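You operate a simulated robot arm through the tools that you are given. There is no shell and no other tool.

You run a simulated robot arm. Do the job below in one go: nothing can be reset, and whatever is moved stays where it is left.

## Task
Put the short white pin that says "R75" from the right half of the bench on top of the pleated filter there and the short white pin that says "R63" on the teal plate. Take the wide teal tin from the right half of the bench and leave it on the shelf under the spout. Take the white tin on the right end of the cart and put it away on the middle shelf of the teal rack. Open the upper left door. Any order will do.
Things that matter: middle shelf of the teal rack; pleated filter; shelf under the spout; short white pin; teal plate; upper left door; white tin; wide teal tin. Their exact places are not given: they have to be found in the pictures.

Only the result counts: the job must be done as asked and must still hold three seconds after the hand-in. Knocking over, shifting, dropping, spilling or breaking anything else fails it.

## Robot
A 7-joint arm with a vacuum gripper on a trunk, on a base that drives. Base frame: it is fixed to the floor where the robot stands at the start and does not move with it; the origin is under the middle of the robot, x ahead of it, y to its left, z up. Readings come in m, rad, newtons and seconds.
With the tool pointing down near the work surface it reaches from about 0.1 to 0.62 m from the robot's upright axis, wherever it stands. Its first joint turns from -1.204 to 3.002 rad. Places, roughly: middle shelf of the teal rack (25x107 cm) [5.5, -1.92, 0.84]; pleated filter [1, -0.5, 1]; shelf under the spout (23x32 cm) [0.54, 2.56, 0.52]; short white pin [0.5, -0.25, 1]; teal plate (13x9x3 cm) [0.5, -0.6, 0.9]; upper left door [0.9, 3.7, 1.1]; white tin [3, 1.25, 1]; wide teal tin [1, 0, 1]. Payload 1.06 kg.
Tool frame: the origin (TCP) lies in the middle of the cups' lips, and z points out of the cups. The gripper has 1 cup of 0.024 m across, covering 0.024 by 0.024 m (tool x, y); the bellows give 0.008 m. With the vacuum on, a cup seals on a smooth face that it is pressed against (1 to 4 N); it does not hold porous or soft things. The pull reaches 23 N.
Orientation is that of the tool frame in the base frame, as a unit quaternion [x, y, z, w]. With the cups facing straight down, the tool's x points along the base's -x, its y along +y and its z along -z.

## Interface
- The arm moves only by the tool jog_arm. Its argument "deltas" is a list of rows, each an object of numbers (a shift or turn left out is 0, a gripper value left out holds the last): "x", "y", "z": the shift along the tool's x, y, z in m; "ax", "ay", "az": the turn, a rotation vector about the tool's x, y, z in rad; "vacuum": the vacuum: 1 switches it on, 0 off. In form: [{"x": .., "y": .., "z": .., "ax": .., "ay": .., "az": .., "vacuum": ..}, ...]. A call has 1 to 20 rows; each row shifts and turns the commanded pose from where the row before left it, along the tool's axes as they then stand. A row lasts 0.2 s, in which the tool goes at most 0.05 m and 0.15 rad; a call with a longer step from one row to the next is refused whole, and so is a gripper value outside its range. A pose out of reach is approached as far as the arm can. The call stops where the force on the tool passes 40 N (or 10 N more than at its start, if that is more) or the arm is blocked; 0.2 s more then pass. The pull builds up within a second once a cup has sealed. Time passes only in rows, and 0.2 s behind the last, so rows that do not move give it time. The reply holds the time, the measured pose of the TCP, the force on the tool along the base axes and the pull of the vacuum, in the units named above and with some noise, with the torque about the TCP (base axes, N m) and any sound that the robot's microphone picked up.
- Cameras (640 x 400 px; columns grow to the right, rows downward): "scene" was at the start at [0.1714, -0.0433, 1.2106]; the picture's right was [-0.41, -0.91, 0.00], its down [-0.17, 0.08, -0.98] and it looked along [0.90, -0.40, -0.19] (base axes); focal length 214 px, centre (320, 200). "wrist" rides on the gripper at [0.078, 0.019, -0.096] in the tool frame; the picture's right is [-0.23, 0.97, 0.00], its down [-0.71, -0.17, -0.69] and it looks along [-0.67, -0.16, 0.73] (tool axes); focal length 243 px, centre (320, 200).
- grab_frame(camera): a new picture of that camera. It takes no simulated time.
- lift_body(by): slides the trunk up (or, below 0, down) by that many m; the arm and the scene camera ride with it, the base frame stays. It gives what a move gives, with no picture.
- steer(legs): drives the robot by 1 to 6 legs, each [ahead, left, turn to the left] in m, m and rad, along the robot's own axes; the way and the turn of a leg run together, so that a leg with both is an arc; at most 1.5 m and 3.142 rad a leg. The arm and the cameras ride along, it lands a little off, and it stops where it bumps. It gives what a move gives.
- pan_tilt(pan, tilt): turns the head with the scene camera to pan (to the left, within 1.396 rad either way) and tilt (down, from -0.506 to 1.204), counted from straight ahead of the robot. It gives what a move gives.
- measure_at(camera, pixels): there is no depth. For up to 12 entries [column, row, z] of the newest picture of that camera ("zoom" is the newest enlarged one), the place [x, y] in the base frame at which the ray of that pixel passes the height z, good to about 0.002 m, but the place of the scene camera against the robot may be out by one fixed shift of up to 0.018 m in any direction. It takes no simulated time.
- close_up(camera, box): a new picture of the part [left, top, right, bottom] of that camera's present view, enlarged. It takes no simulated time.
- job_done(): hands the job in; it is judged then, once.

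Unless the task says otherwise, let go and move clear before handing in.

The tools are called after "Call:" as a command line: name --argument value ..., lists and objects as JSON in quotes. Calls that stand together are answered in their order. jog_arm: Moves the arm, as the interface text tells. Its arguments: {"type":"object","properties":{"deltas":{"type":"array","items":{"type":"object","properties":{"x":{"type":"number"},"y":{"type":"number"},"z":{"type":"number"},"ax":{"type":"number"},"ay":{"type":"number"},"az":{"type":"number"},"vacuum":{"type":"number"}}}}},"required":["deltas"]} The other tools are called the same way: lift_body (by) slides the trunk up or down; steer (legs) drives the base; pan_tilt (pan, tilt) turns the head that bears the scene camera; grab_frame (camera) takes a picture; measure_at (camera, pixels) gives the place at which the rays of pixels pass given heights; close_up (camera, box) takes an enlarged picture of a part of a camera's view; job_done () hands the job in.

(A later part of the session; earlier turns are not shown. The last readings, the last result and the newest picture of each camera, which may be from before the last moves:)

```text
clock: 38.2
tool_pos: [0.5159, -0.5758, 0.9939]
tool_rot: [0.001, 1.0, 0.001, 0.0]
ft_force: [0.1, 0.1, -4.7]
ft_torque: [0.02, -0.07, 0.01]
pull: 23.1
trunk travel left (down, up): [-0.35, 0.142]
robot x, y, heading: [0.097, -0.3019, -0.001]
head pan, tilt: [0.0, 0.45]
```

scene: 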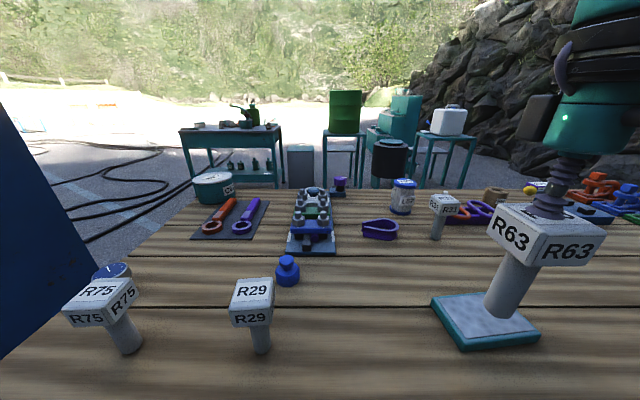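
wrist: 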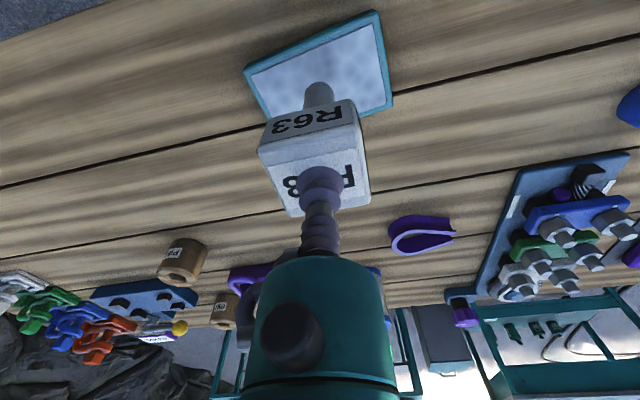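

Call:
jog_arm --deltas '[{"z": 0.002}, {}]'

Call:
jog_arm --deltas '[{"z": 0.002}, {}]'

Call:
close_up --camera "scene" --box '[440, 240, 560, 360]'

```text
clock: 38.8
tool_pos: [0.5142, -0.5762, 0.9938]
tool_rot: [0.001, 1.0, 0.001, 0.001]
ft_force: [1.5, -0.7, 11.7]
ft_torque: [-0.07, -0.04, 0.02]
pull: 22.5
trunk travel left (down, up): [-0.35, 0.142]
robot x, y, heading: [0.097, -0.3044, -0.0]
head pan, tilt: [0.0, 0.45]
```

```text
clock: 39.4
tool_pos: [0.5139, -0.5745, 0.9905]
tool_rot: [0.0, 1.0, 0.0, 0.001]
ft_force: [1.7, -1.0, 14.8]
ft_torque: [-0.08, -0.1, -0.01]
pull: 23.1
trunk travel left (down, up): [-0.35, 0.142]
robot x, y, heading: [0.1016, -0.3049, -0.002]
head pan, tilt: [0.0, 0.45]
```

```text
3.33 times, centred on (500, 300) of scene
```

zoom: 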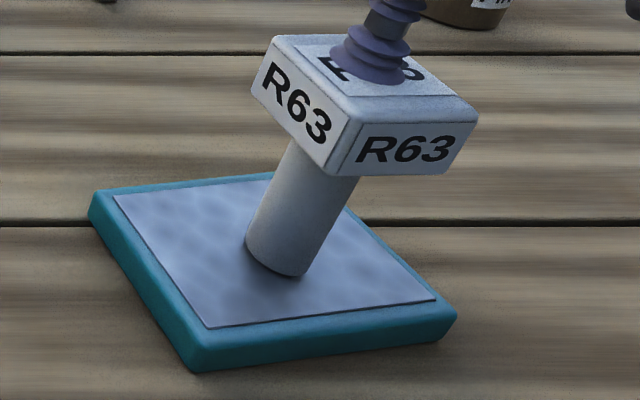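

Contact now (14.8 N). I ease up a little, switch the vacuum off, wait, and lift away.

Call:
jog_arm --deltas '[{"z": -0.002}, {"vacuum": 0}, {}, {}, {}, {}]'

Call:
jog_arm --deltas '[{"z": -0.004}, {"z": -0.006}, {"z": -0.02}, {"z": -0.04}, {"z": -0.04}, {}]'

Call:
grab_frame --camera "scene"

Call:
grab_frame --camera "wrist"

```text
clock: 40.8
tool_pos: [0.5137, -0.5744, 0.9926]
tool_rot: [0.001, 1.0, 0.0, 0.0]
ft_force: [-0.6, 0.8, -0.8]
ft_torque: [0.02, -0.03, 0.02]
pull: 0.1
trunk travel left (down, up): [-0.35, 0.142]
robot x, y, heading: [0.0999, -0.3004, -0.002]
head pan, tilt: [0.0, 0.45]
```

```text
clock: 42.2
tool_pos: [0.5176, -0.5765, 1.1062]
tool_rot: [0.002, 1.0, 0.0, 0.0]
ft_force: [0.5, -0.5, 0.6]
ft_torque: [0.05, 0.02, -0.01]
pull: 0.2
trunk travel left (down, up): [-0.35, 0.142]
robot x, y, heading: [0.0977, -0.2998, -0.002]
head pan, tilt: [0.0, 0.45]
```

```text
taken
```

scene: 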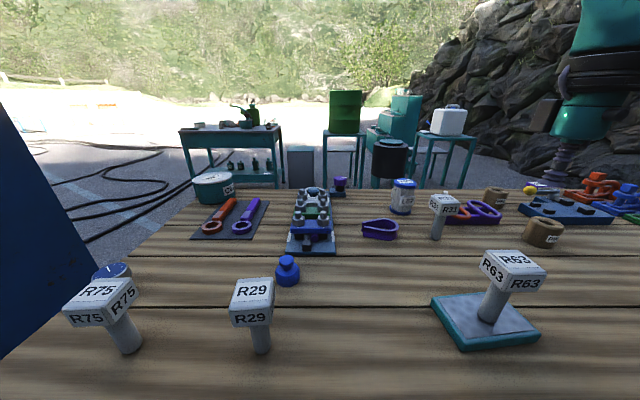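

```text
taken
```

wrist: 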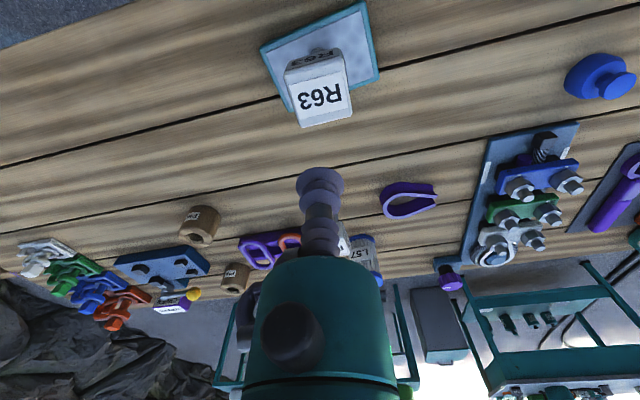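

R63 stands on the plate. Now I swing over towards R75 at about (0.486,-0.015), staying at z≈1.1.

Call:
jog_arm --deltas '[{"x": 0.01, "y": 0.045}, {"x": 0.01, "y": 0.045}, {"x": 0.01, "y": 0.045}, {"x": 0.01, "y": 0.045}, {"x": 0.01, "y": 0.045}, {"x": 0.01, "y": 0.045}, {"x": 0.01, "y": 0.045}, {"x": 0.005, "y": 0.045}, {"x": 0.005, "y": 0.045}, {"y": 0.045}, {"y": 0.045}, {"y": 0.045}, {"y": 0.02}, {}]'

Call:
grab_frame --camera "wrist"

Call:
close_up --camera "wrist" --box '[260, 60, 420, 160]'

```text
clock: 45.2
tool_pos: [0.4322, -0.0819, 1.0984]
tool_rot: [-0.007, 1.0, -0.007, -0.002]
ft_force: [0.0, -0.2, -0.4]
ft_torque: [0.01, -0.02, 0.01]
pull: 0.1
out of reach, approached as far as the arm can: row 11, 12, 13
trunk travel left (down, up): [-0.35, 0.142]
robot x, y, heading: [0.0984, -0.3016, -0.004]
head pan, tilt: [0.0, 0.45]
```

```text
taken
```

wrist: 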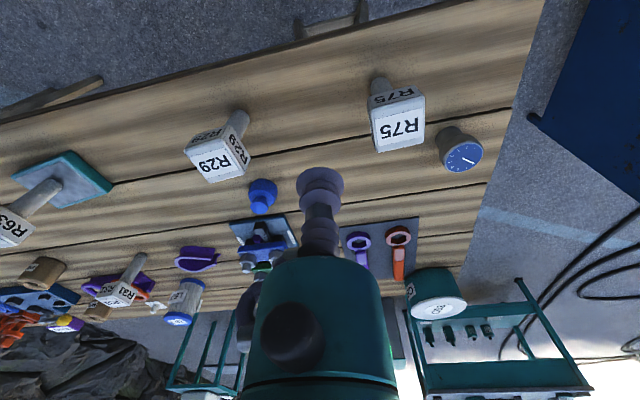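

```text
4.00 times, centred on (340, 110) of wrist
```

zoom: 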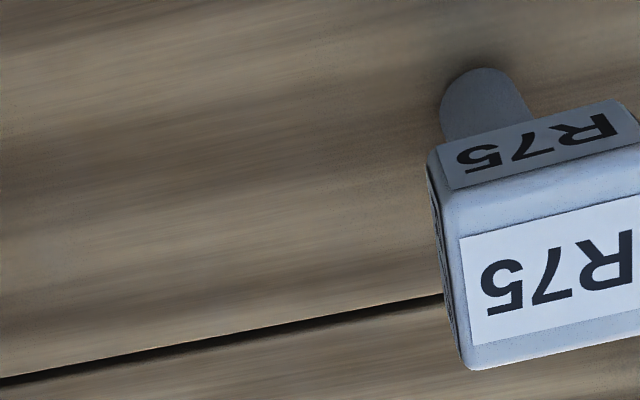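

The arm's reach ended on the left side, so I'll drive left 0.3 m with the tool staying above the heads, then look again.

Call:
steer --legs '[[0.0, 0.3, 0.0]]'

Call:
grab_frame --camera "wrist"

Call:
grab_frame --camera "scene"

```text
clock: 48.5
tool_pos: [0.4351, 0.2166, 1.0991]
tool_rot: [-0.007, 1.0, -0.007, -0.003]
ft_force: [-0.4, -0.6, 1.1]
ft_torque: [0.0, -0.02, 0.01]
pull: 0.1
trunk travel left (down, up): [-0.35, 0.142]
robot x, y, heading: [0.0992, -0.0027, -0.006]
head pan, tilt: [0.0, 0.45]
```

```text
taken
```

wrist: 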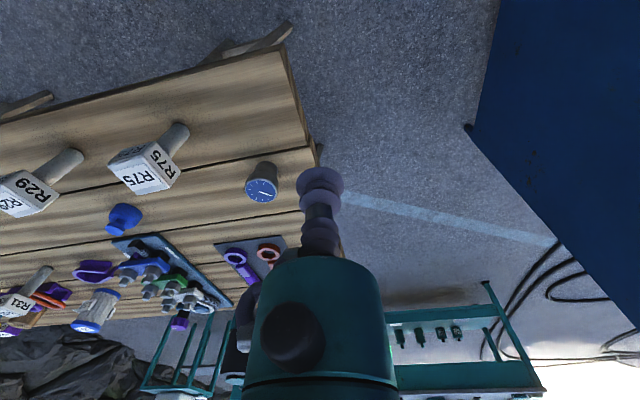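

```text
taken
```

scene: 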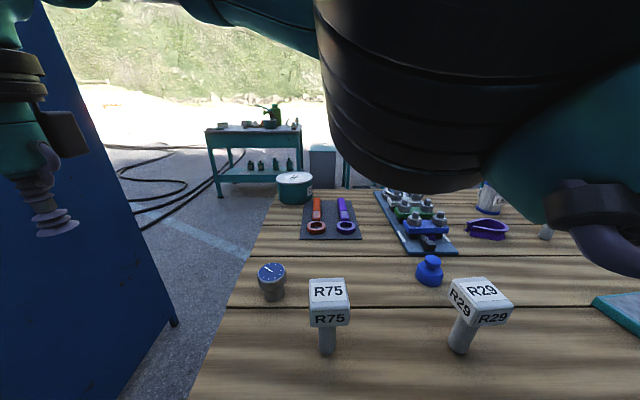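

Call:
jog_arm --deltas '[{"y": -0.04}, {"y": -0.04}, {"y": -0.04}, {"y": -0.04}, {"y": -0.04}, {"y": -0.04}, {}]'

Call:
grab_frame --camera "wrist"

Call:
close_up --camera "wrist" --box '[260, 70, 420, 170]'

```text
clock: 50.1
tool_pos: [0.4394, -0.024, 1.1]
tool_rot: [-0.006, 1.0, -0.006, -0.002]
ft_force: [0.0, -0.6, -0.3]
ft_torque: [-0.05, 0.01, -0.01]
pull: 0.1
trunk travel left (down, up): [-0.35, 0.142]
robot x, y, heading: [0.1001, -0.0049, -0.0]
head pan, tilt: [0.0, 0.45]
```

```text
taken
```

wrist: 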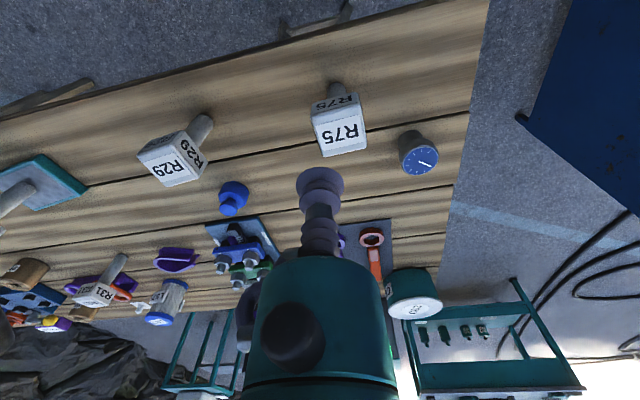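

```text
4.00 times, centred on (340, 120) of wrist
```

zoom: 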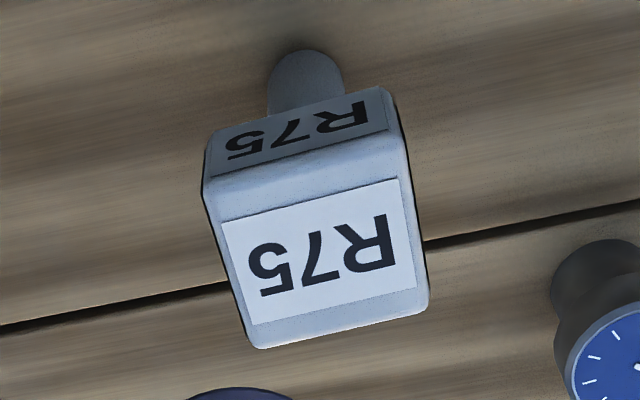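

R75's top corners are at zoom (205,187), (407,143), (430,303), (250,347). I measure them at the head height of 0.973 and the stem too.

Call:
measure_at --camera "wrist" --pixels '[[311.25, 116.75, 0.965], [361.75, 105.75, 0.965], [367.5, 145.75, 0.965], [322.5, 156.75, 0.965], [340.75, 131.25, 0.973], [336, 82.5, 0.84]]'

```text
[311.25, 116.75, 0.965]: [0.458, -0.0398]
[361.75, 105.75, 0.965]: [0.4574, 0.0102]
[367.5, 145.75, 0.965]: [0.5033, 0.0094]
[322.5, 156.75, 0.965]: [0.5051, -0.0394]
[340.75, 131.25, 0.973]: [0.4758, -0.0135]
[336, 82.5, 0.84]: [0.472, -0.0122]
```

Head centre ≈ (0.479, -0.014). I straighten the tool, move over it and descend to 0.985.

Call:
jog_arm --deltas '[{"x": -0.04, "y": 0.01, "ax": -0.012, "ay": -0.004, "az": 0.012}, {"z": 0.04}, {"z": 0.04}, {"z": 0.034}, {}]'

Call:
close_up --camera "wrist" --box '[240, 60, 400, 200]'

Call:
close_up --camera "scene" --box '[260, 220, 420, 370]'

```text
clock: 51.3
tool_pos: [0.4776, -0.0137, 0.9865]
tool_rot: [-0.001, 1.0, -0.001, 0.0]
ft_force: [-0.1, 0.0, 0.2]
ft_torque: [-0.04, -0.03, 0.0]
pull: 0.0
trunk travel left (down, up): [-0.35, 0.142]
robot x, y, heading: [0.1021, -0.0047, -0.003]
head pan, tilt: [0.0, 0.45]
```

```text
2.86 times, centred on (320, 130) of wrist
```

zoom: 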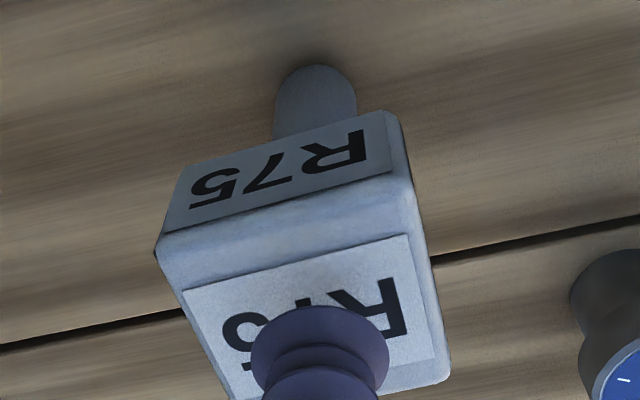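

```text
2.67 times, centred on (340, 295) of scene
```

zoom: 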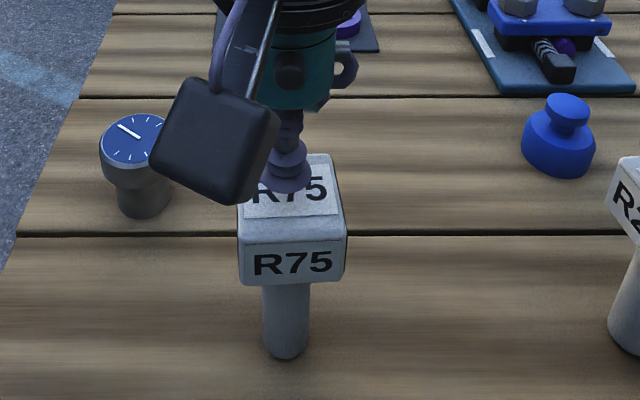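

The cup is centred over R75. Descending in small steps with vacuum on.

Call:
jog_arm --deltas '[{"z": 0.005, "vacuum": 1}, {"z": 0.003}, {}]'

Call:
jog_arm --deltas '[{"z": 0.002}, {}]'

```text
clock: 52.1
tool_pos: [0.4771, -0.0133, 0.9802]
tool_rot: [-0.001, 1.0, -0.001, -0.001]
ft_force: [0.0, 0.0, -0.2]
ft_torque: [-0.01, 0.0, 0.01]
pull: 0.1
trunk travel left (down, up): [-0.35, 0.142]
robot x, y, heading: [0.0972, -0.0008, -0.005]
head pan, tilt: [0.0, 0.45]
```

```text
clock: 52.7
tool_pos: [0.4772, -0.0145, 0.9786]
tool_rot: [0.001, 1.0, -0.001, -0.001]
ft_force: [0.4, -0.3, 0.6]
ft_torque: [0.0, -0.02, -0.01]
pull: 0.1
trunk travel left (down, up): [-0.35, 0.142]
robot x, y, heading: [0.0978, -0.0023, -0.005]
head pan, tilt: [0.0, 0.45]
```

Call:
jog_arm --deltas '[{"z": 0.002}, {}]'

Call:
jog_arm --deltas '[{"z": 0.002}, {}, {}]'

```text
clock: 53.3
tool_pos: [0.478, -0.0121, 0.9763]
tool_rot: [0.001, 1.0, -0.001, -0.001]
ft_force: [-0.1, 0.7, 0.1]
ft_torque: [-0.03, -0.01, -0.02]
pull: 0.1
trunk travel left (down, up): [-0.35, 0.142]
robot x, y, heading: [0.0977, -0.0068, -0.006]
head pan, tilt: [0.0, 0.45]
```

```text
clock: 54.1
tool_pos: [0.4782, -0.0129, 0.973]
tool_rot: [0.0, 1.0, -0.001, -0.001]
ft_force: [0.3, -0.3, -1.1]
ft_torque: [-0.01, 0.02, 0.0]
pull: 23.0
trunk travel left (down, up): [-0.35, 0.142]
robot x, y, heading: [0.1008, -0.0028, -0.006]
head pan, tilt: [0.0, 0.45]
```

Sealed at 23 N. I lift R75, raise the trunk for clearance, and check the arm picture before driving.

Call:
jog_arm --deltas '[{"z": -0.004}, {"z": -0.01}, {"z": -0.02}, {"z": -0.04}, {"z": -0.04}, {}]'

Call:
lift_body --by 0.13

Call:
grab_frame --camera "scene"

Call:
pan_tilt --pan -1.2 --tilt 0.5

Call:
grab_frame --camera "scene"

Call:
pan_tilt --pan 0.9 --tilt 0.7

Call:
grab_frame --camera "scene"

```text
clock: 55.5
tool_pos: [0.4792, -0.0128, 1.0861]
tool_rot: [-0.001, 1.0, -0.001, -0.001]
ft_force: [-0.4, -0.6, -3.6]
ft_torque: [-0.02, -0.03, -0.02]
pull: 23.3
trunk travel left (down, up): [-0.35, 0.142]
robot x, y, heading: [0.0971, -0.0047, -0.008]
head pan, tilt: [0.0, 0.45]
```

```text
clock: 57.0
tool_pos: [0.4774, -0.0128, 1.2166]
tool_rot: [-0.001, 1.0, -0.001, -0.002]
ft_force: [0.2, 0.1, -4.5]
ft_torque: [0.03, 0.04, -0.02]
pull: 22.6
trunk travel left (down, up): [-0.48, 0.012]
robot x, y, heading: [0.0996, -0.003, -0.004]
head pan, tilt: [0.0, 0.45]
```

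```text
taken
```

scene: 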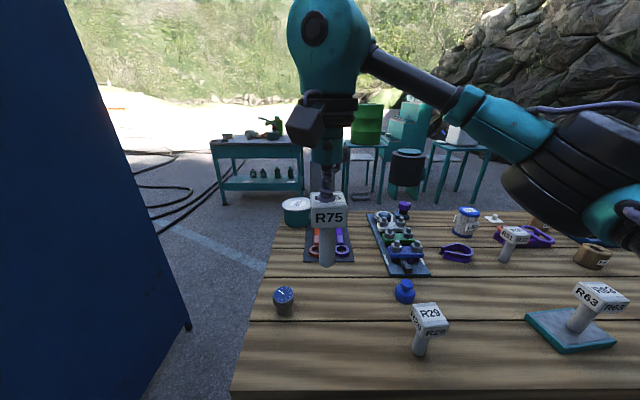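

```text
clock: 58.4
tool_pos: [0.4774, -0.0128, 1.2172]
tool_rot: [0.0, 1.0, -0.001, -0.001]
ft_force: [-0.3, 0.3, -3.9]
ft_torque: [0.0, 0.04, 0.02]
pull: 23.0
trunk travel left (down, up): [-0.48, 0.012]
robot x, y, heading: [0.0982, -0.0015, -0.006]
head pan, tilt: [-1.201, 0.499]
```

```text
taken
```

scene: 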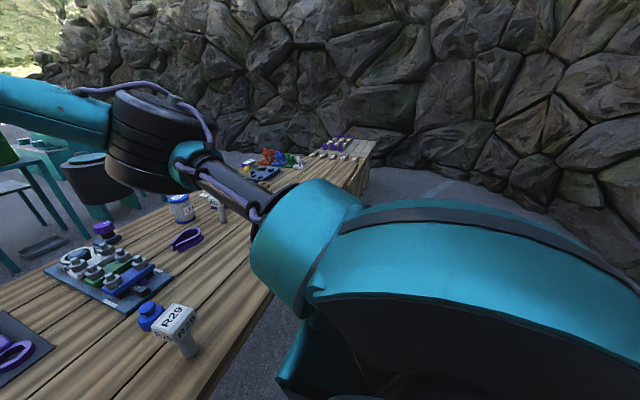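

```text
clock: 60.4
tool_pos: [0.4774, -0.0118, 1.2167]
tool_rot: [0.0, 1.0, -0.001, -0.001]
ft_force: [0.5, -0.4, -4.1]
ft_torque: [0.0, 0.02, 0.0]
pull: 22.5
trunk travel left (down, up): [-0.48, 0.012]
robot x, y, heading: [0.0992, -0.0016, -0.007]
head pan, tilt: [0.901, 0.7]
```

```text
taken
```

scene: 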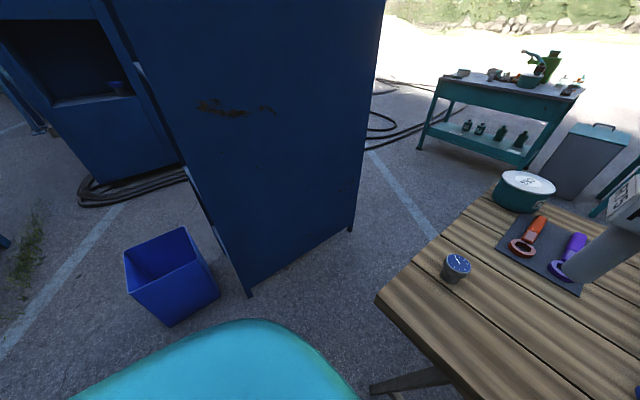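

I measure the cabinet's floor corners (248,296), (350,230), the bin's corners, and the bench corner in this view.

Call:
measure_at --camera "scene" --pixels '[[248, 296, 0.0], [350, 230, 0.0], [169, 325, 0.0], [219, 300, 0.0], [376, 299, 0.845], [525, 205, 0.85], [528, 185, 0.93], [498, 193, 0.85], [80, 204, 0.0], [184, 175, 0.0]]'

```text
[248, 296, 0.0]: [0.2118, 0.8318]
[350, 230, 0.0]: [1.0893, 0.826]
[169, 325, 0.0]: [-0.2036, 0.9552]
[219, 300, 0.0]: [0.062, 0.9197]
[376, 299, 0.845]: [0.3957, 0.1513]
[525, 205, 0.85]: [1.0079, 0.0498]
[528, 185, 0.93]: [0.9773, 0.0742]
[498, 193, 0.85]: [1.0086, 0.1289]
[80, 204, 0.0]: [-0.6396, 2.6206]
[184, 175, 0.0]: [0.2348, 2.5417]
```

The gap is clear: cabinet side at y≈0.83 from x 0.21 to 1.09, bench end at y≈0.15. I drive left 0.46, then ahead through the gap.

Call:
steer --legs '[[0.0, 0.47, 0.0], [0.7, 0.0, 0.0]]'

Call:
grab_frame --camera "scene"

Call:
grab_frame --camera "wrist"

```text
clock: 68.6
tool_pos: [1.1836, 0.4567, 1.216]
tool_rot: [0.002, 1.0, 0.0, -0.002]
ft_force: [0.5, -0.5, -4.5]
ft_torque: [0.02, 0.02, -0.01]
pull: 23.1
trunk travel left (down, up): [-0.48, 0.012]
robot x, y, heading: [0.805, 0.4706, -0.008]
head pan, tilt: [0.901, 0.7]
```

```text
taken
```

scene: 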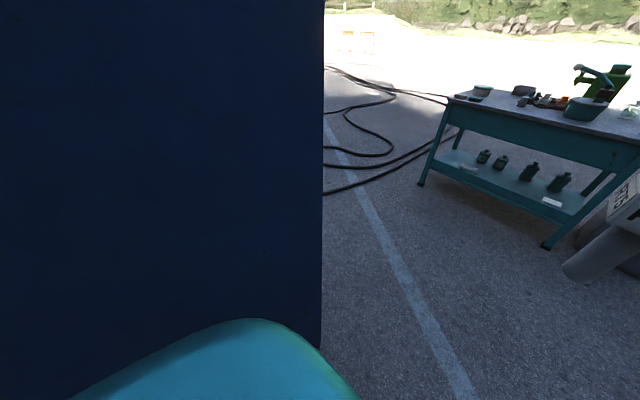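

```text
taken
```

wrist: 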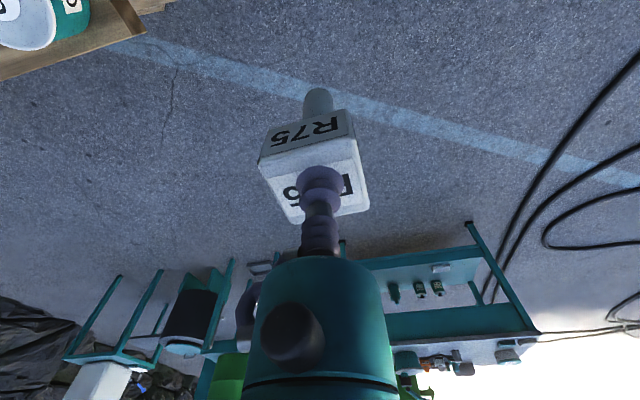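

Through the gap without a bump (robot at (0.805, 0.471)). Next 0.7 m ahead, then look around.

Call:
steer --legs '[[0.7, 0.0, 0.0]]'

Call:
pan_tilt --pan -0.9 --tilt 0.6

Call:
grab_frame --camera "scene"

Call:
pan_tilt --pan 0.2 --tilt 0.4

Call:
grab_frame --camera "scene"

```text
clock: 72.3
tool_pos: [1.8688, 0.4392, 1.2168]
tool_rot: [0.01, 1.0, -0.001, -0.002]
ft_force: [-0.1, -0.8, -4.5]
ft_torque: [0.01, 0.03, 0.01]
pull: 22.8
trunk travel left (down, up): [-0.48, 0.012]
robot x, y, heading: [1.4904, 0.457, -0.024]
head pan, tilt: [0.901, 0.7]
```

```text
clock: 74.2
tool_pos: [1.8682, 0.4392, 1.2177]
tool_rot: [0.009, 1.0, -0.001, 0.0]
ft_force: [0.0, 0.4, -5.1]
ft_torque: [-0.01, 0.02, 0.03]
pull: 23.0
trunk travel left (down, up): [-0.48, 0.012]
robot x, y, heading: [1.487, 0.4582, -0.029]
head pan, tilt: [-0.901, 0.6]
```

```text
taken
```

scene: 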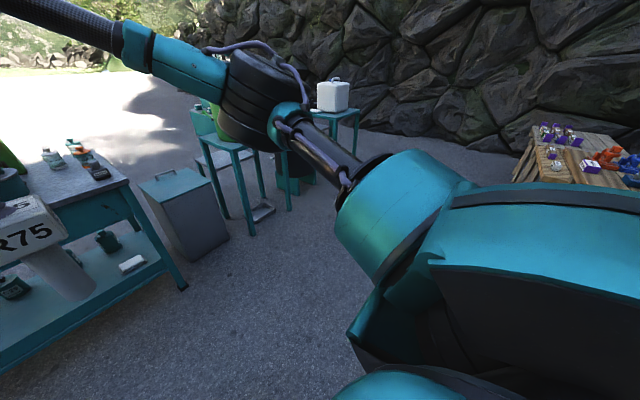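

```text
clock: 75.5
tool_pos: [1.8673, 0.4392, 1.218]
tool_rot: [0.009, 1.0, -0.002, 0.0]
ft_force: [0.1, -0.5, -4.6]
ft_torque: [0.0, 0.03, 0.03]
pull: 23.3
trunk travel left (down, up): [-0.48, 0.012]
robot x, y, heading: [1.4881, 0.4577, -0.026]
head pan, tilt: [0.201, 0.4]
```

```text
taken
```

scene: 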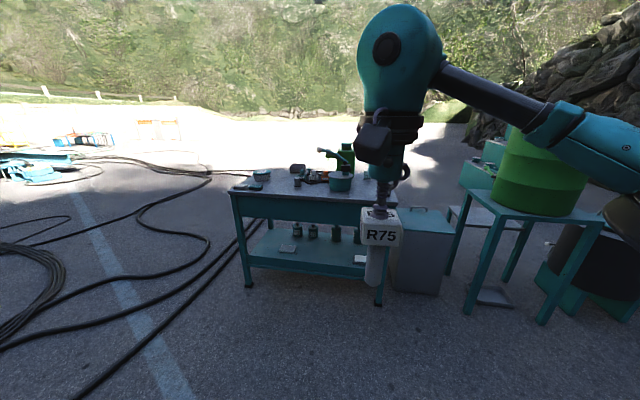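

The cart's front legs stand at about (250,286) and (379,305), stool legs at (467,312) and (541,322). Measuring those on the floor.

Call:
measure_at --camera "scene" --pixels '[[250, 286, 0.0], [379, 305, 0.0], [467, 312, 0.0], [541, 323, 0.0], [416, 293, 0.0], [228, 192, 0.87], [398, 206, 0.87]]'

Call:
close_up --camera "scene" --box '[220, 140, 420, 280]'

```text
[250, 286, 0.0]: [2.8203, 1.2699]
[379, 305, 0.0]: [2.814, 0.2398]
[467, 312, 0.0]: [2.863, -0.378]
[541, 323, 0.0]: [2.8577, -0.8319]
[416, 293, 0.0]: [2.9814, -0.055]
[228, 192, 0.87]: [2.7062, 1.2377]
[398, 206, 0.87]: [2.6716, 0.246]
```

```text
2.86 times, centred on (320, 210) of scene
```

zoom: 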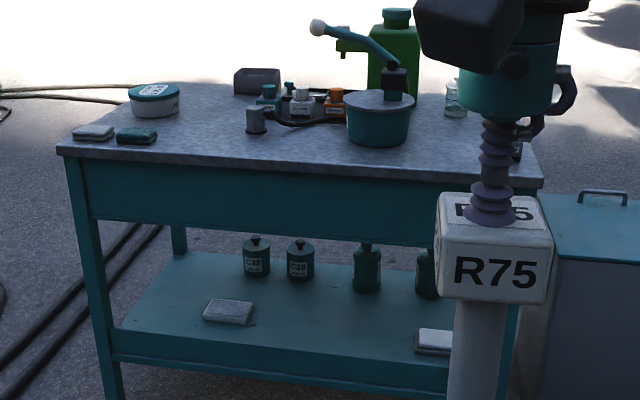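

Space behind the bench is open (nearest stool leg at x≈2.86). I drive right 0.95 m and turn around to face the bench from behind.

Call:
steer --legs '[[0.0, -0.95, 0.0], [0.0, 0.0, 3.141]]'

Call:
pan_tilt --pan 0.0 --tilt 0.6

Call:
grab_frame --camera "scene"

Call:
grab_frame --camera "wrist"

```text
clock: 91.4
tool_pos: [1.093, -0.465, 1.2165]
tool_rot: [1.0, 0.006, 0.001, -0.001]
ft_force: [-0.1, 0.7, -3.6]
ft_torque: [0.01, 0.0, -0.01]
pull: 22.8
trunk travel left (down, up): [-0.48, 0.012]
robot x, y, heading: [1.4685, -0.4758, -3.135]
head pan, tilt: [0.201, 0.4]
```

```text
clock: 92.1
tool_pos: [1.0919, -0.4655, 1.2167]
tool_rot: [1.0, 0.006, 0.001, -0.001]
ft_force: [-0.7, 0.1, -4.0]
ft_torque: [0.0, 0.01, 0.0]
pull: 23.2
trunk travel left (down, up): [-0.48, 0.012]
robot x, y, heading: [1.4695, -0.4734, -3.139]
head pan, tilt: [0.0, 0.6]
```

```text
taken
```

scene: 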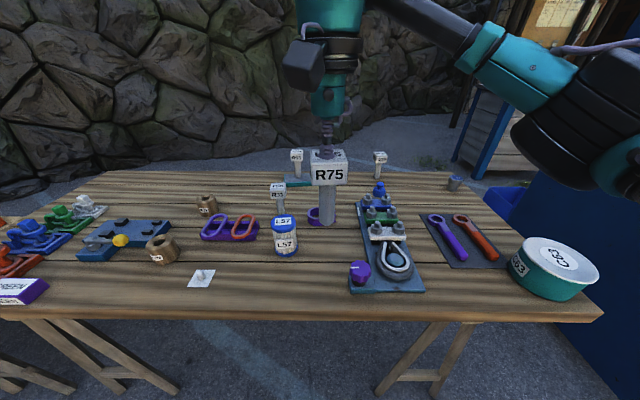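

```text
taken
```

wrist: 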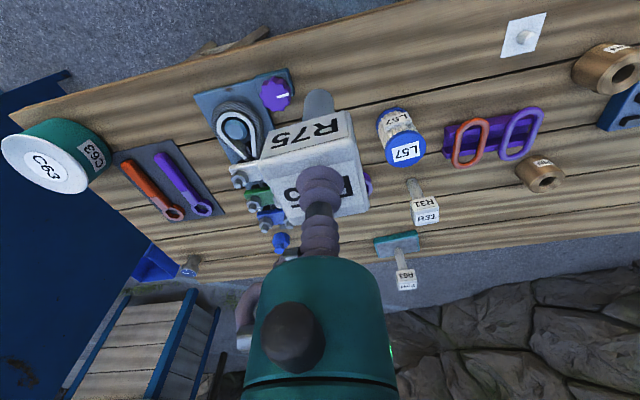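

Good view: the filter L57 is at scene (284,235) with its blue cap top at (283,221), wrist (407,153). I measure its top from both cameras.

Call:
close_up --camera "wrist" --box '[360, 90, 460, 180]'

Call:
close_up --camera "scene" --box '[230, 180, 360, 280]'

Call:
measure_at --camera "wrist" --pixels '[[406, 151, 0.91], [406, 151, 0.93], [406, 151, 0.95]]'

Call:
measure_at --camera "scene" --pixels '[[284, 222, 0.91], [284, 222, 0.93], [284, 222, 0.95], [285, 253, 0.84]]'

```text
4.44 times, centred on (410, 135) of wrist
```

zoom: 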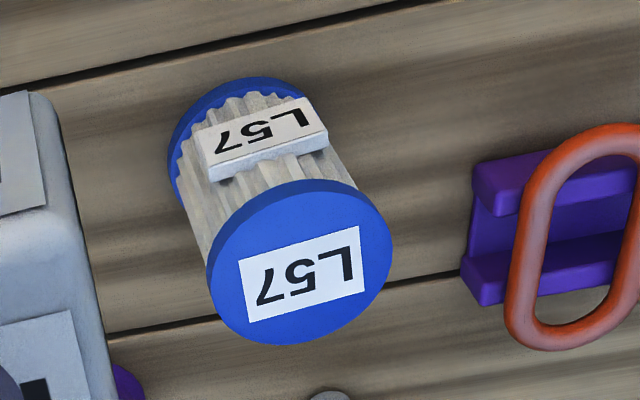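

```text
4.00 times, centred on (295, 230) of scene
```

zoom: 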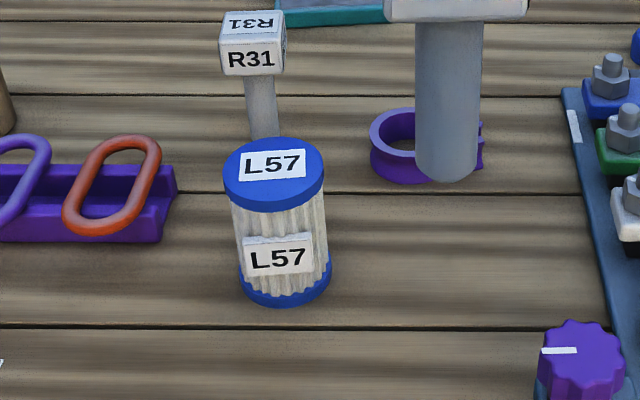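

```text
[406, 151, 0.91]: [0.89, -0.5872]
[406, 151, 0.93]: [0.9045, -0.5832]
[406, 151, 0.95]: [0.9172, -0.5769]
```

```text
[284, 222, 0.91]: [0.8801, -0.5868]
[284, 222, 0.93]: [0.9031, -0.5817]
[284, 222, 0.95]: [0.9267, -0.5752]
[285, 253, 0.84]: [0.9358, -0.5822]
```

L57's top centre is about (0.906, -0.582) at z≈0.933 with a diameter near 6.5 cm. I move the pin over it, still high, and check.

Call:
jog_arm --deltas '[{"x": -0.031, "y": 0.019}, {"x": -0.031, "y": 0.019}, {"x": -0.031, "y": 0.019}, {"x": -0.031, "y": 0.019}, {"x": -0.031, "y": 0.019}, {"x": -0.031, "y": 0.0193}, {"z": 0.04}, {"z": 0.04}, {}]'

Call:
grab_frame --camera "scene"

Call:
close_up --camera "scene" --box '[230, 140, 360, 270]'

Call:
close_up --camera "wrist" --box '[240, 0, 440, 200]'

```text
clock: 94.1
tool_pos: [0.9774, -0.5424, 1.134]
tool_rot: [1.0, 0.005, 0.0, -0.001]
ft_force: [-0.1, -1.1, -4.7]
ft_torque: [-0.01, -0.02, 0.02]
pull: 22.7
out of reach, approached as far as the arm can: row 4, 5, 6
trunk travel left (down, up): [-0.48, 0.012]
robot x, y, heading: [1.4734, -0.475, -3.134]
head pan, tilt: [0.0, 0.6]
```

```text
taken
```

scene: 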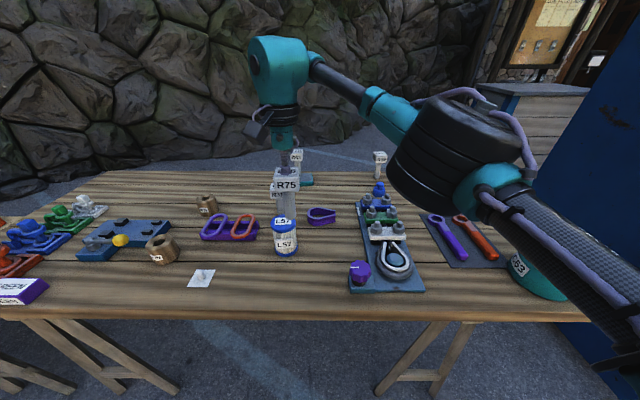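

```text
3.08 times, centred on (295, 205) of scene
```

zoom: 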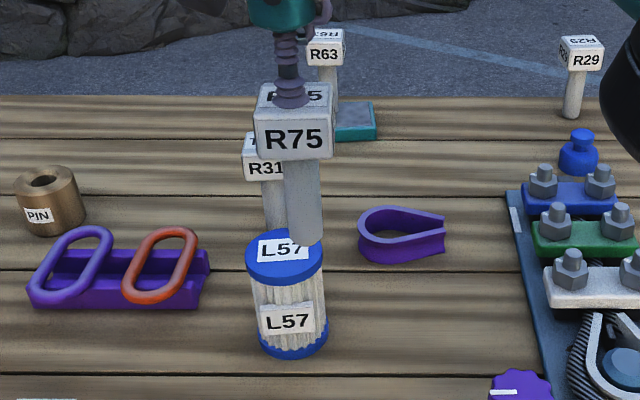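

```text
2.00 times, centred on (340, 100) of wrist
```

zoom: 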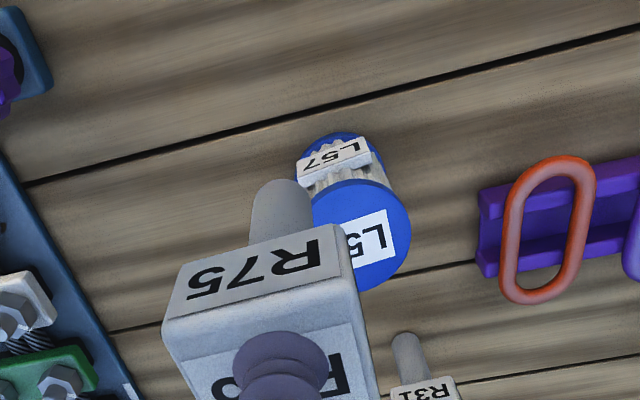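

The far rows were out of reach from here, so I drive 0.1 m nearer the bench (pin bottom ≈1.0, above everything in its way).

Call:
steer --legs '[[0.1, 0.0, 0.0]]'

Call:
grab_frame --camera "scene"

Call:
close_up --camera "scene" --box '[220, 140, 380, 300]'

Call:
grab_frame --camera "wrist"

```text
clock: 95.3
tool_pos: [0.878, -0.5473, 1.1332]
tool_rot: [1.0, 0.008, 0.001, -0.001]
ft_force: [-1.2, 0.1, -4.0]
ft_torque: [0.01, -0.05, -0.02]
pull: 23.1
trunk travel left (down, up): [-0.48, 0.012]
robot x, y, heading: [1.3753, -0.4719, -3.132]
head pan, tilt: [0.0, 0.6]
```

```text
taken
```

scene: 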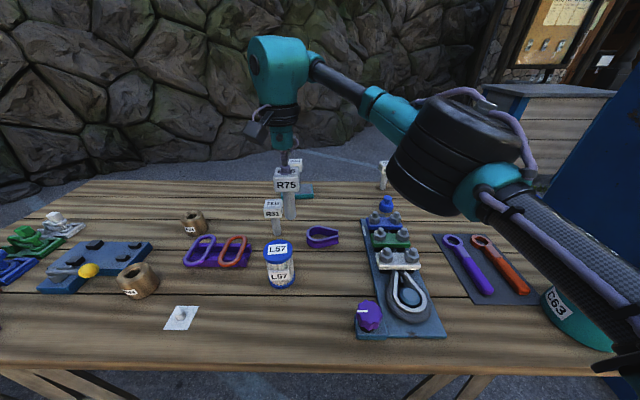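

```text
2.50 times, centred on (300, 220) of scene
```

zoom: 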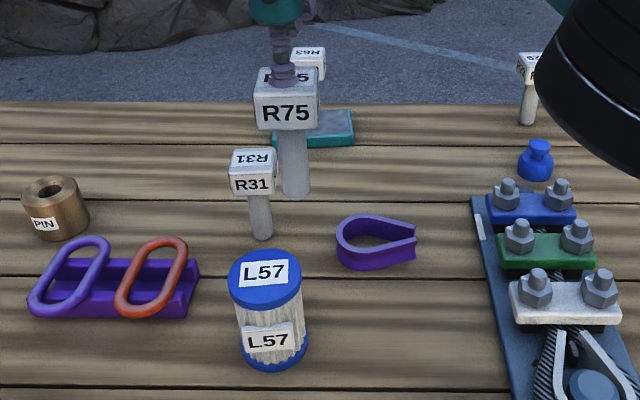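

```text
taken
```

wrist: 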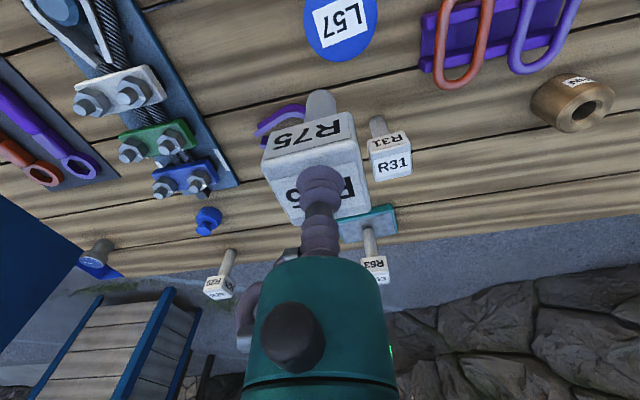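

L57's cap is now at scene (286,248) and wrist about (341,24). I re-measure its centre.

Call:
measure_at --camera "scene" --pixels '[[286, 248.5, 0.93], [286, 248.5, 0.94], [277, 249, 0.93], [277, 249, 0.94], [280, 281, 0.84]]'

Call:
measure_at --camera "wrist" --pixels '[[341, 23, 0.93], [341, 23, 0.94], [304, 20, 0.93], [378, 20, 0.93], [341, 61, 0.93]]'

Call:
close_up --camera "wrist" --box '[260, 0, 420, 100]'

```text
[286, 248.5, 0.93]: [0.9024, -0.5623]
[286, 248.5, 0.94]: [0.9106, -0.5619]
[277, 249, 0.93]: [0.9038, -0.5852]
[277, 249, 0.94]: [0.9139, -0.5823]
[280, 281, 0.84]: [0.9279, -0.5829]
```

```text
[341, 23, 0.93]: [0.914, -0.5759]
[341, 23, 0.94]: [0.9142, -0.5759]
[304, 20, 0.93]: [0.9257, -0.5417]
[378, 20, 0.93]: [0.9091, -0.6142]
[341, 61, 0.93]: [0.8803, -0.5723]
```

```text
4.00 times, centred on (340, 50) of wrist
```

zoom: 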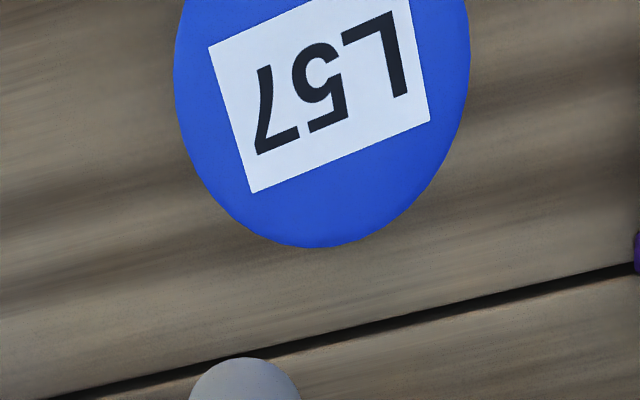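

Combining views, the cap centre is about (0.914, -0.577), top z≈0.944. I shift the pin there and read the pose.

Call:
jog_arm --deltas '[{"x": 0.017, "y": 0.015}, {"x": 0.018, "y": 0.0155}, {}]'

Call:
close_up --camera "scene" --box '[220, 160, 380, 300]'

Call:
grab_frame --camera "wrist"

```text
clock: 96.1
tool_pos: [0.9145, -0.5744, 1.1331]
tool_rot: [1.0, 0.008, 0.001, 0.0]
ft_force: [0.1, -0.1, -4.3]
ft_torque: [-0.04, -0.01, -0.01]
pull: 23.3
trunk travel left (down, up): [-0.48, 0.012]
robot x, y, heading: [1.3692, -0.47, -3.129]
head pan, tilt: [0.0, 0.6]
```

```text
2.86 times, centred on (300, 230) of scene
```

zoom: 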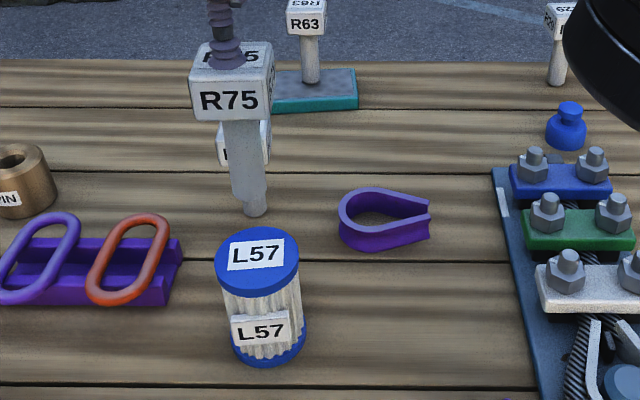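

```text
taken
```

wrist: 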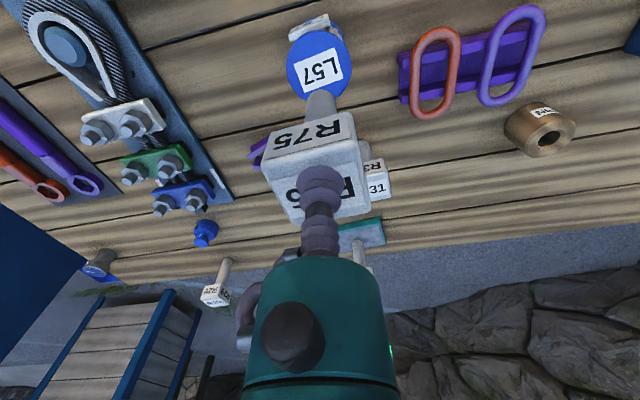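

The full cap is now in the wrist view, centre about (319,66). I measure its edges at z 0.944.

Call:
close_up --camera "wrist" --box '[240, 10, 400, 110]'

Call:
measure_at --camera "wrist" --pixels '[[319.5, 66, 0.935], [319.5, 66, 0.945], [289, 66, 0.945], [351, 62, 0.945]]'

Call:
measure_at --camera "scene" --pixels '[[278, 251, 0.935], [278, 251, 0.945]]'

```text
4.00 times, centred on (320, 60) of wrist
```

zoom: 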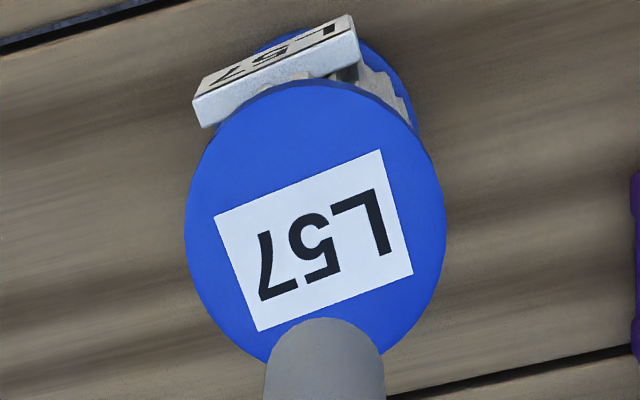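

```text
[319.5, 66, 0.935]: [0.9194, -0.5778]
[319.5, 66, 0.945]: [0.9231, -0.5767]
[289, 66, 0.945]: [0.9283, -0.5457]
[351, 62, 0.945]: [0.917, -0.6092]
```

```text
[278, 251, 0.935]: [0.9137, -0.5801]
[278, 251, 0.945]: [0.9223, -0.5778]
```

The cap centre comes to about (0.916, -0.577). A 2 mm correction, then lower to TCP 1.085.

Call:
jog_arm --deltas '[{"x": 0.002, "y": 0.002}, {"z": 0.02}, {"z": 0.02}, {"z": 0.005}, {}]'

Call:
close_up --camera "scene" --box '[220, 160, 380, 300]'

Call:
close_up --camera "wrist" --box '[240, 20, 400, 120]'

```text
clock: 97.3
tool_pos: [0.916, -0.5774, 1.0873]
tool_rot: [1.0, 0.007, 0.001, -0.001]
ft_force: [0.4, 0.2, -5.1]
ft_torque: [0.01, 0.0, 0.02]
pull: 22.7
trunk travel left (down, up): [-0.48, 0.012]
robot x, y, heading: [1.3717, -0.4692, -3.131]
head pan, tilt: [0.0, 0.6]
```

```text
2.86 times, centred on (300, 230) of scene
```

zoom: 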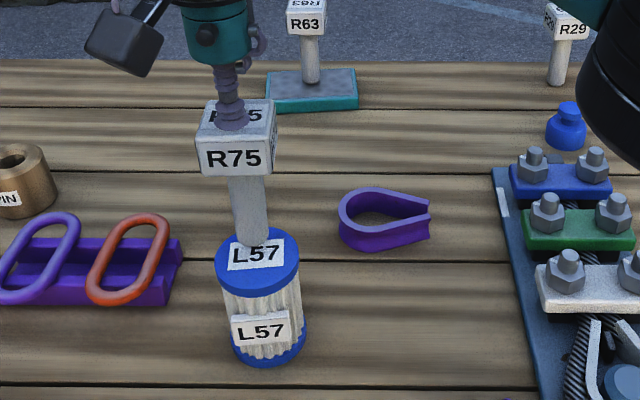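

```text
4.00 times, centred on (320, 70) of wrist
```

zoom: 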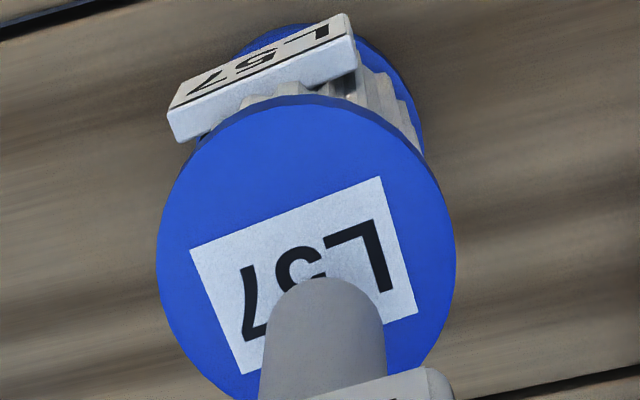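

Projecting the held pin gives a length of about 0.105 m, so contact is expected near TCP z≈1.05; the pin is about 3 mm off toward -y. I correct that and go down to 1.062.

Call:
jog_arm --deltas '[{"y": -0.003}, {"z": 0.01}, {"z": 0.01}, {"z": 0.005}, {}]'

Call:
close_up --camera "scene" --box '[230, 180, 330, 290]'

Call:
close_up --camera "wrist" --box '[240, 30, 400, 130]'

```text
clock: 98.5
tool_pos: [0.919, -0.5754, 1.0676]
tool_rot: [1.0, 0.009, -0.002, 0.001]
ft_force: [1.1, -1.3, 36.4]
ft_torque: [0.04, 0.01, 0.04]
pull: 22.6
trunk travel left (down, up): [-0.48, 0.012]
robot x, y, heading: [1.3703, -0.4692, -3.133]
head pan, tilt: [0.0, 0.6]
```

```text
3.64 times, centred on (280, 235) of scene
```

zoom: 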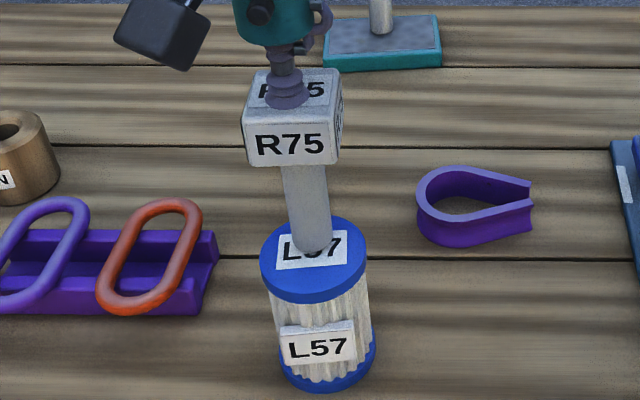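

```text
4.00 times, centred on (320, 80) of wrist
```

zoom: 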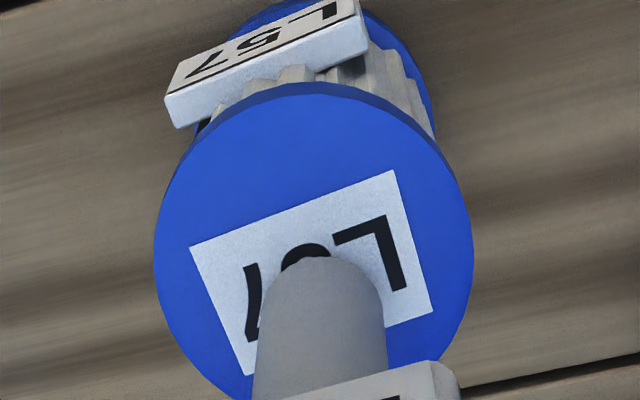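

Contact came earlier than reckoned: 36 N at TCP 1.068. I ease up 4–5 mm at once and check the force.

Call:
jog_arm --deltas '[{"z": -0.004}, {}]'

```text
clock: 99.1
tool_pos: [0.918, -0.5757, 1.0679]
tool_rot: [1.0, 0.007, 0.0, 0.0]
ft_force: [0.9, -1.6, 27.5]
ft_torque: [-0.03, 0.04, -0.01]
pull: 23.1
trunk travel left (down, up): [-0.48, 0.012]
robot x, y, heading: [1.3683, -0.4742, -3.131]
head pan, tilt: [0.0, 0.6]
```

Call:
jog_arm --deltas '[{"z": -0.003}, {}]'

Call:
close_up --camera "wrist" --box '[220, 20, 420, 160]'

```text
clock: 99.7
tool_pos: [0.9171, -0.5761, 1.0671]
tool_rot: [1.0, 0.008, 0.001, -0.002]
ft_force: [1.8, -1.1, 5.5]
ft_torque: [-0.06, -0.08, 0.0]
pull: 23.0
trunk travel left (down, up): [-0.48, 0.012]
robot x, y, heading: [1.3726, -0.4713, -3.13]
head pan, tilt: [0.0, 0.6]
```

```text
2.86 times, centred on (320, 90) of wrist
```

zoom: 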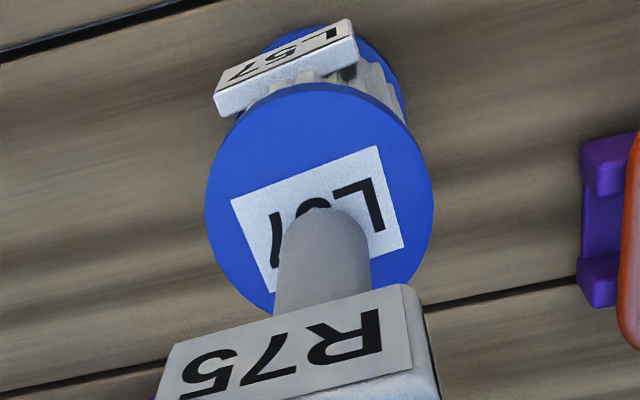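

The stem stands about 8 mm beyond the cap's centre. I lift slightly, shift 7 mm toward the robot, and lower again.

Call:
jog_arm --deltas '[{"z": -0.004}, {"z": -0.004}, {"x": 0.007}, {"z": 0.004}, {}]'

Call:
jog_arm --deltas '[{"z": 0.002}, {}]'

Call:
jog_arm --deltas '[{"z": 0.002}, {}]'

Call:
close_up --camera "wrist" --box '[220, 20, 420, 160]'

```text
clock: 100.9
tool_pos: [0.9228, -0.5754, 1.0737]
tool_rot: [1.0, 0.008, 0.0, -0.002]
ft_force: [0.4, 0.8, -4.9]
ft_torque: [0.01, -0.03, -0.02]
pull: 22.8
trunk travel left (down, up): [-0.48, 0.012]
robot x, y, heading: [1.3714, -0.4766, -3.132]
head pan, tilt: [0.0, 0.6]
```

```text
clock: 101.5
tool_pos: [0.9225, -0.5758, 1.0718]
tool_rot: [1.0, 0.009, 0.001, -0.001]
ft_force: [-0.3, 0.4, -4.6]
ft_torque: [-0.01, 0.0, 0.0]
pull: 22.7
trunk travel left (down, up): [-0.48, 0.012]
robot x, y, heading: [1.3722, -0.471, -3.137]
head pan, tilt: [0.0, 0.6]
```

```text
clock: 102.1
tool_pos: [0.9228, -0.5753, 1.0707]
tool_rot: [1.0, 0.009, 0.0, -0.001]
ft_force: [0.7, -0.3, -1.7]
ft_torque: [-0.01, 0.02, 0.01]
pull: 22.9
trunk travel left (down, up): [-0.48, 0.012]
robot x, y, heading: [1.3701, -0.4707, -3.131]
head pan, tilt: [0.0, 0.6]
```

```text
2.86 times, centred on (320, 90) of wrist
```

zoom: 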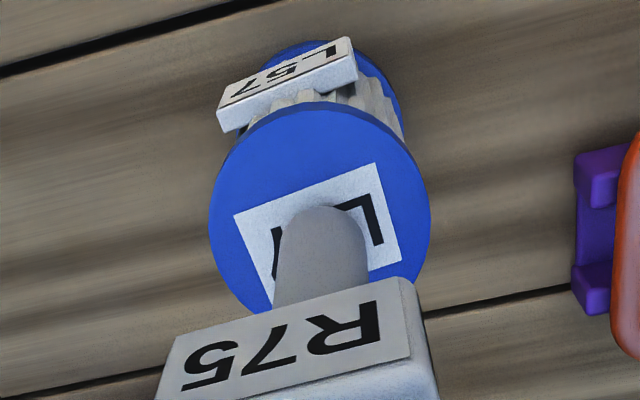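

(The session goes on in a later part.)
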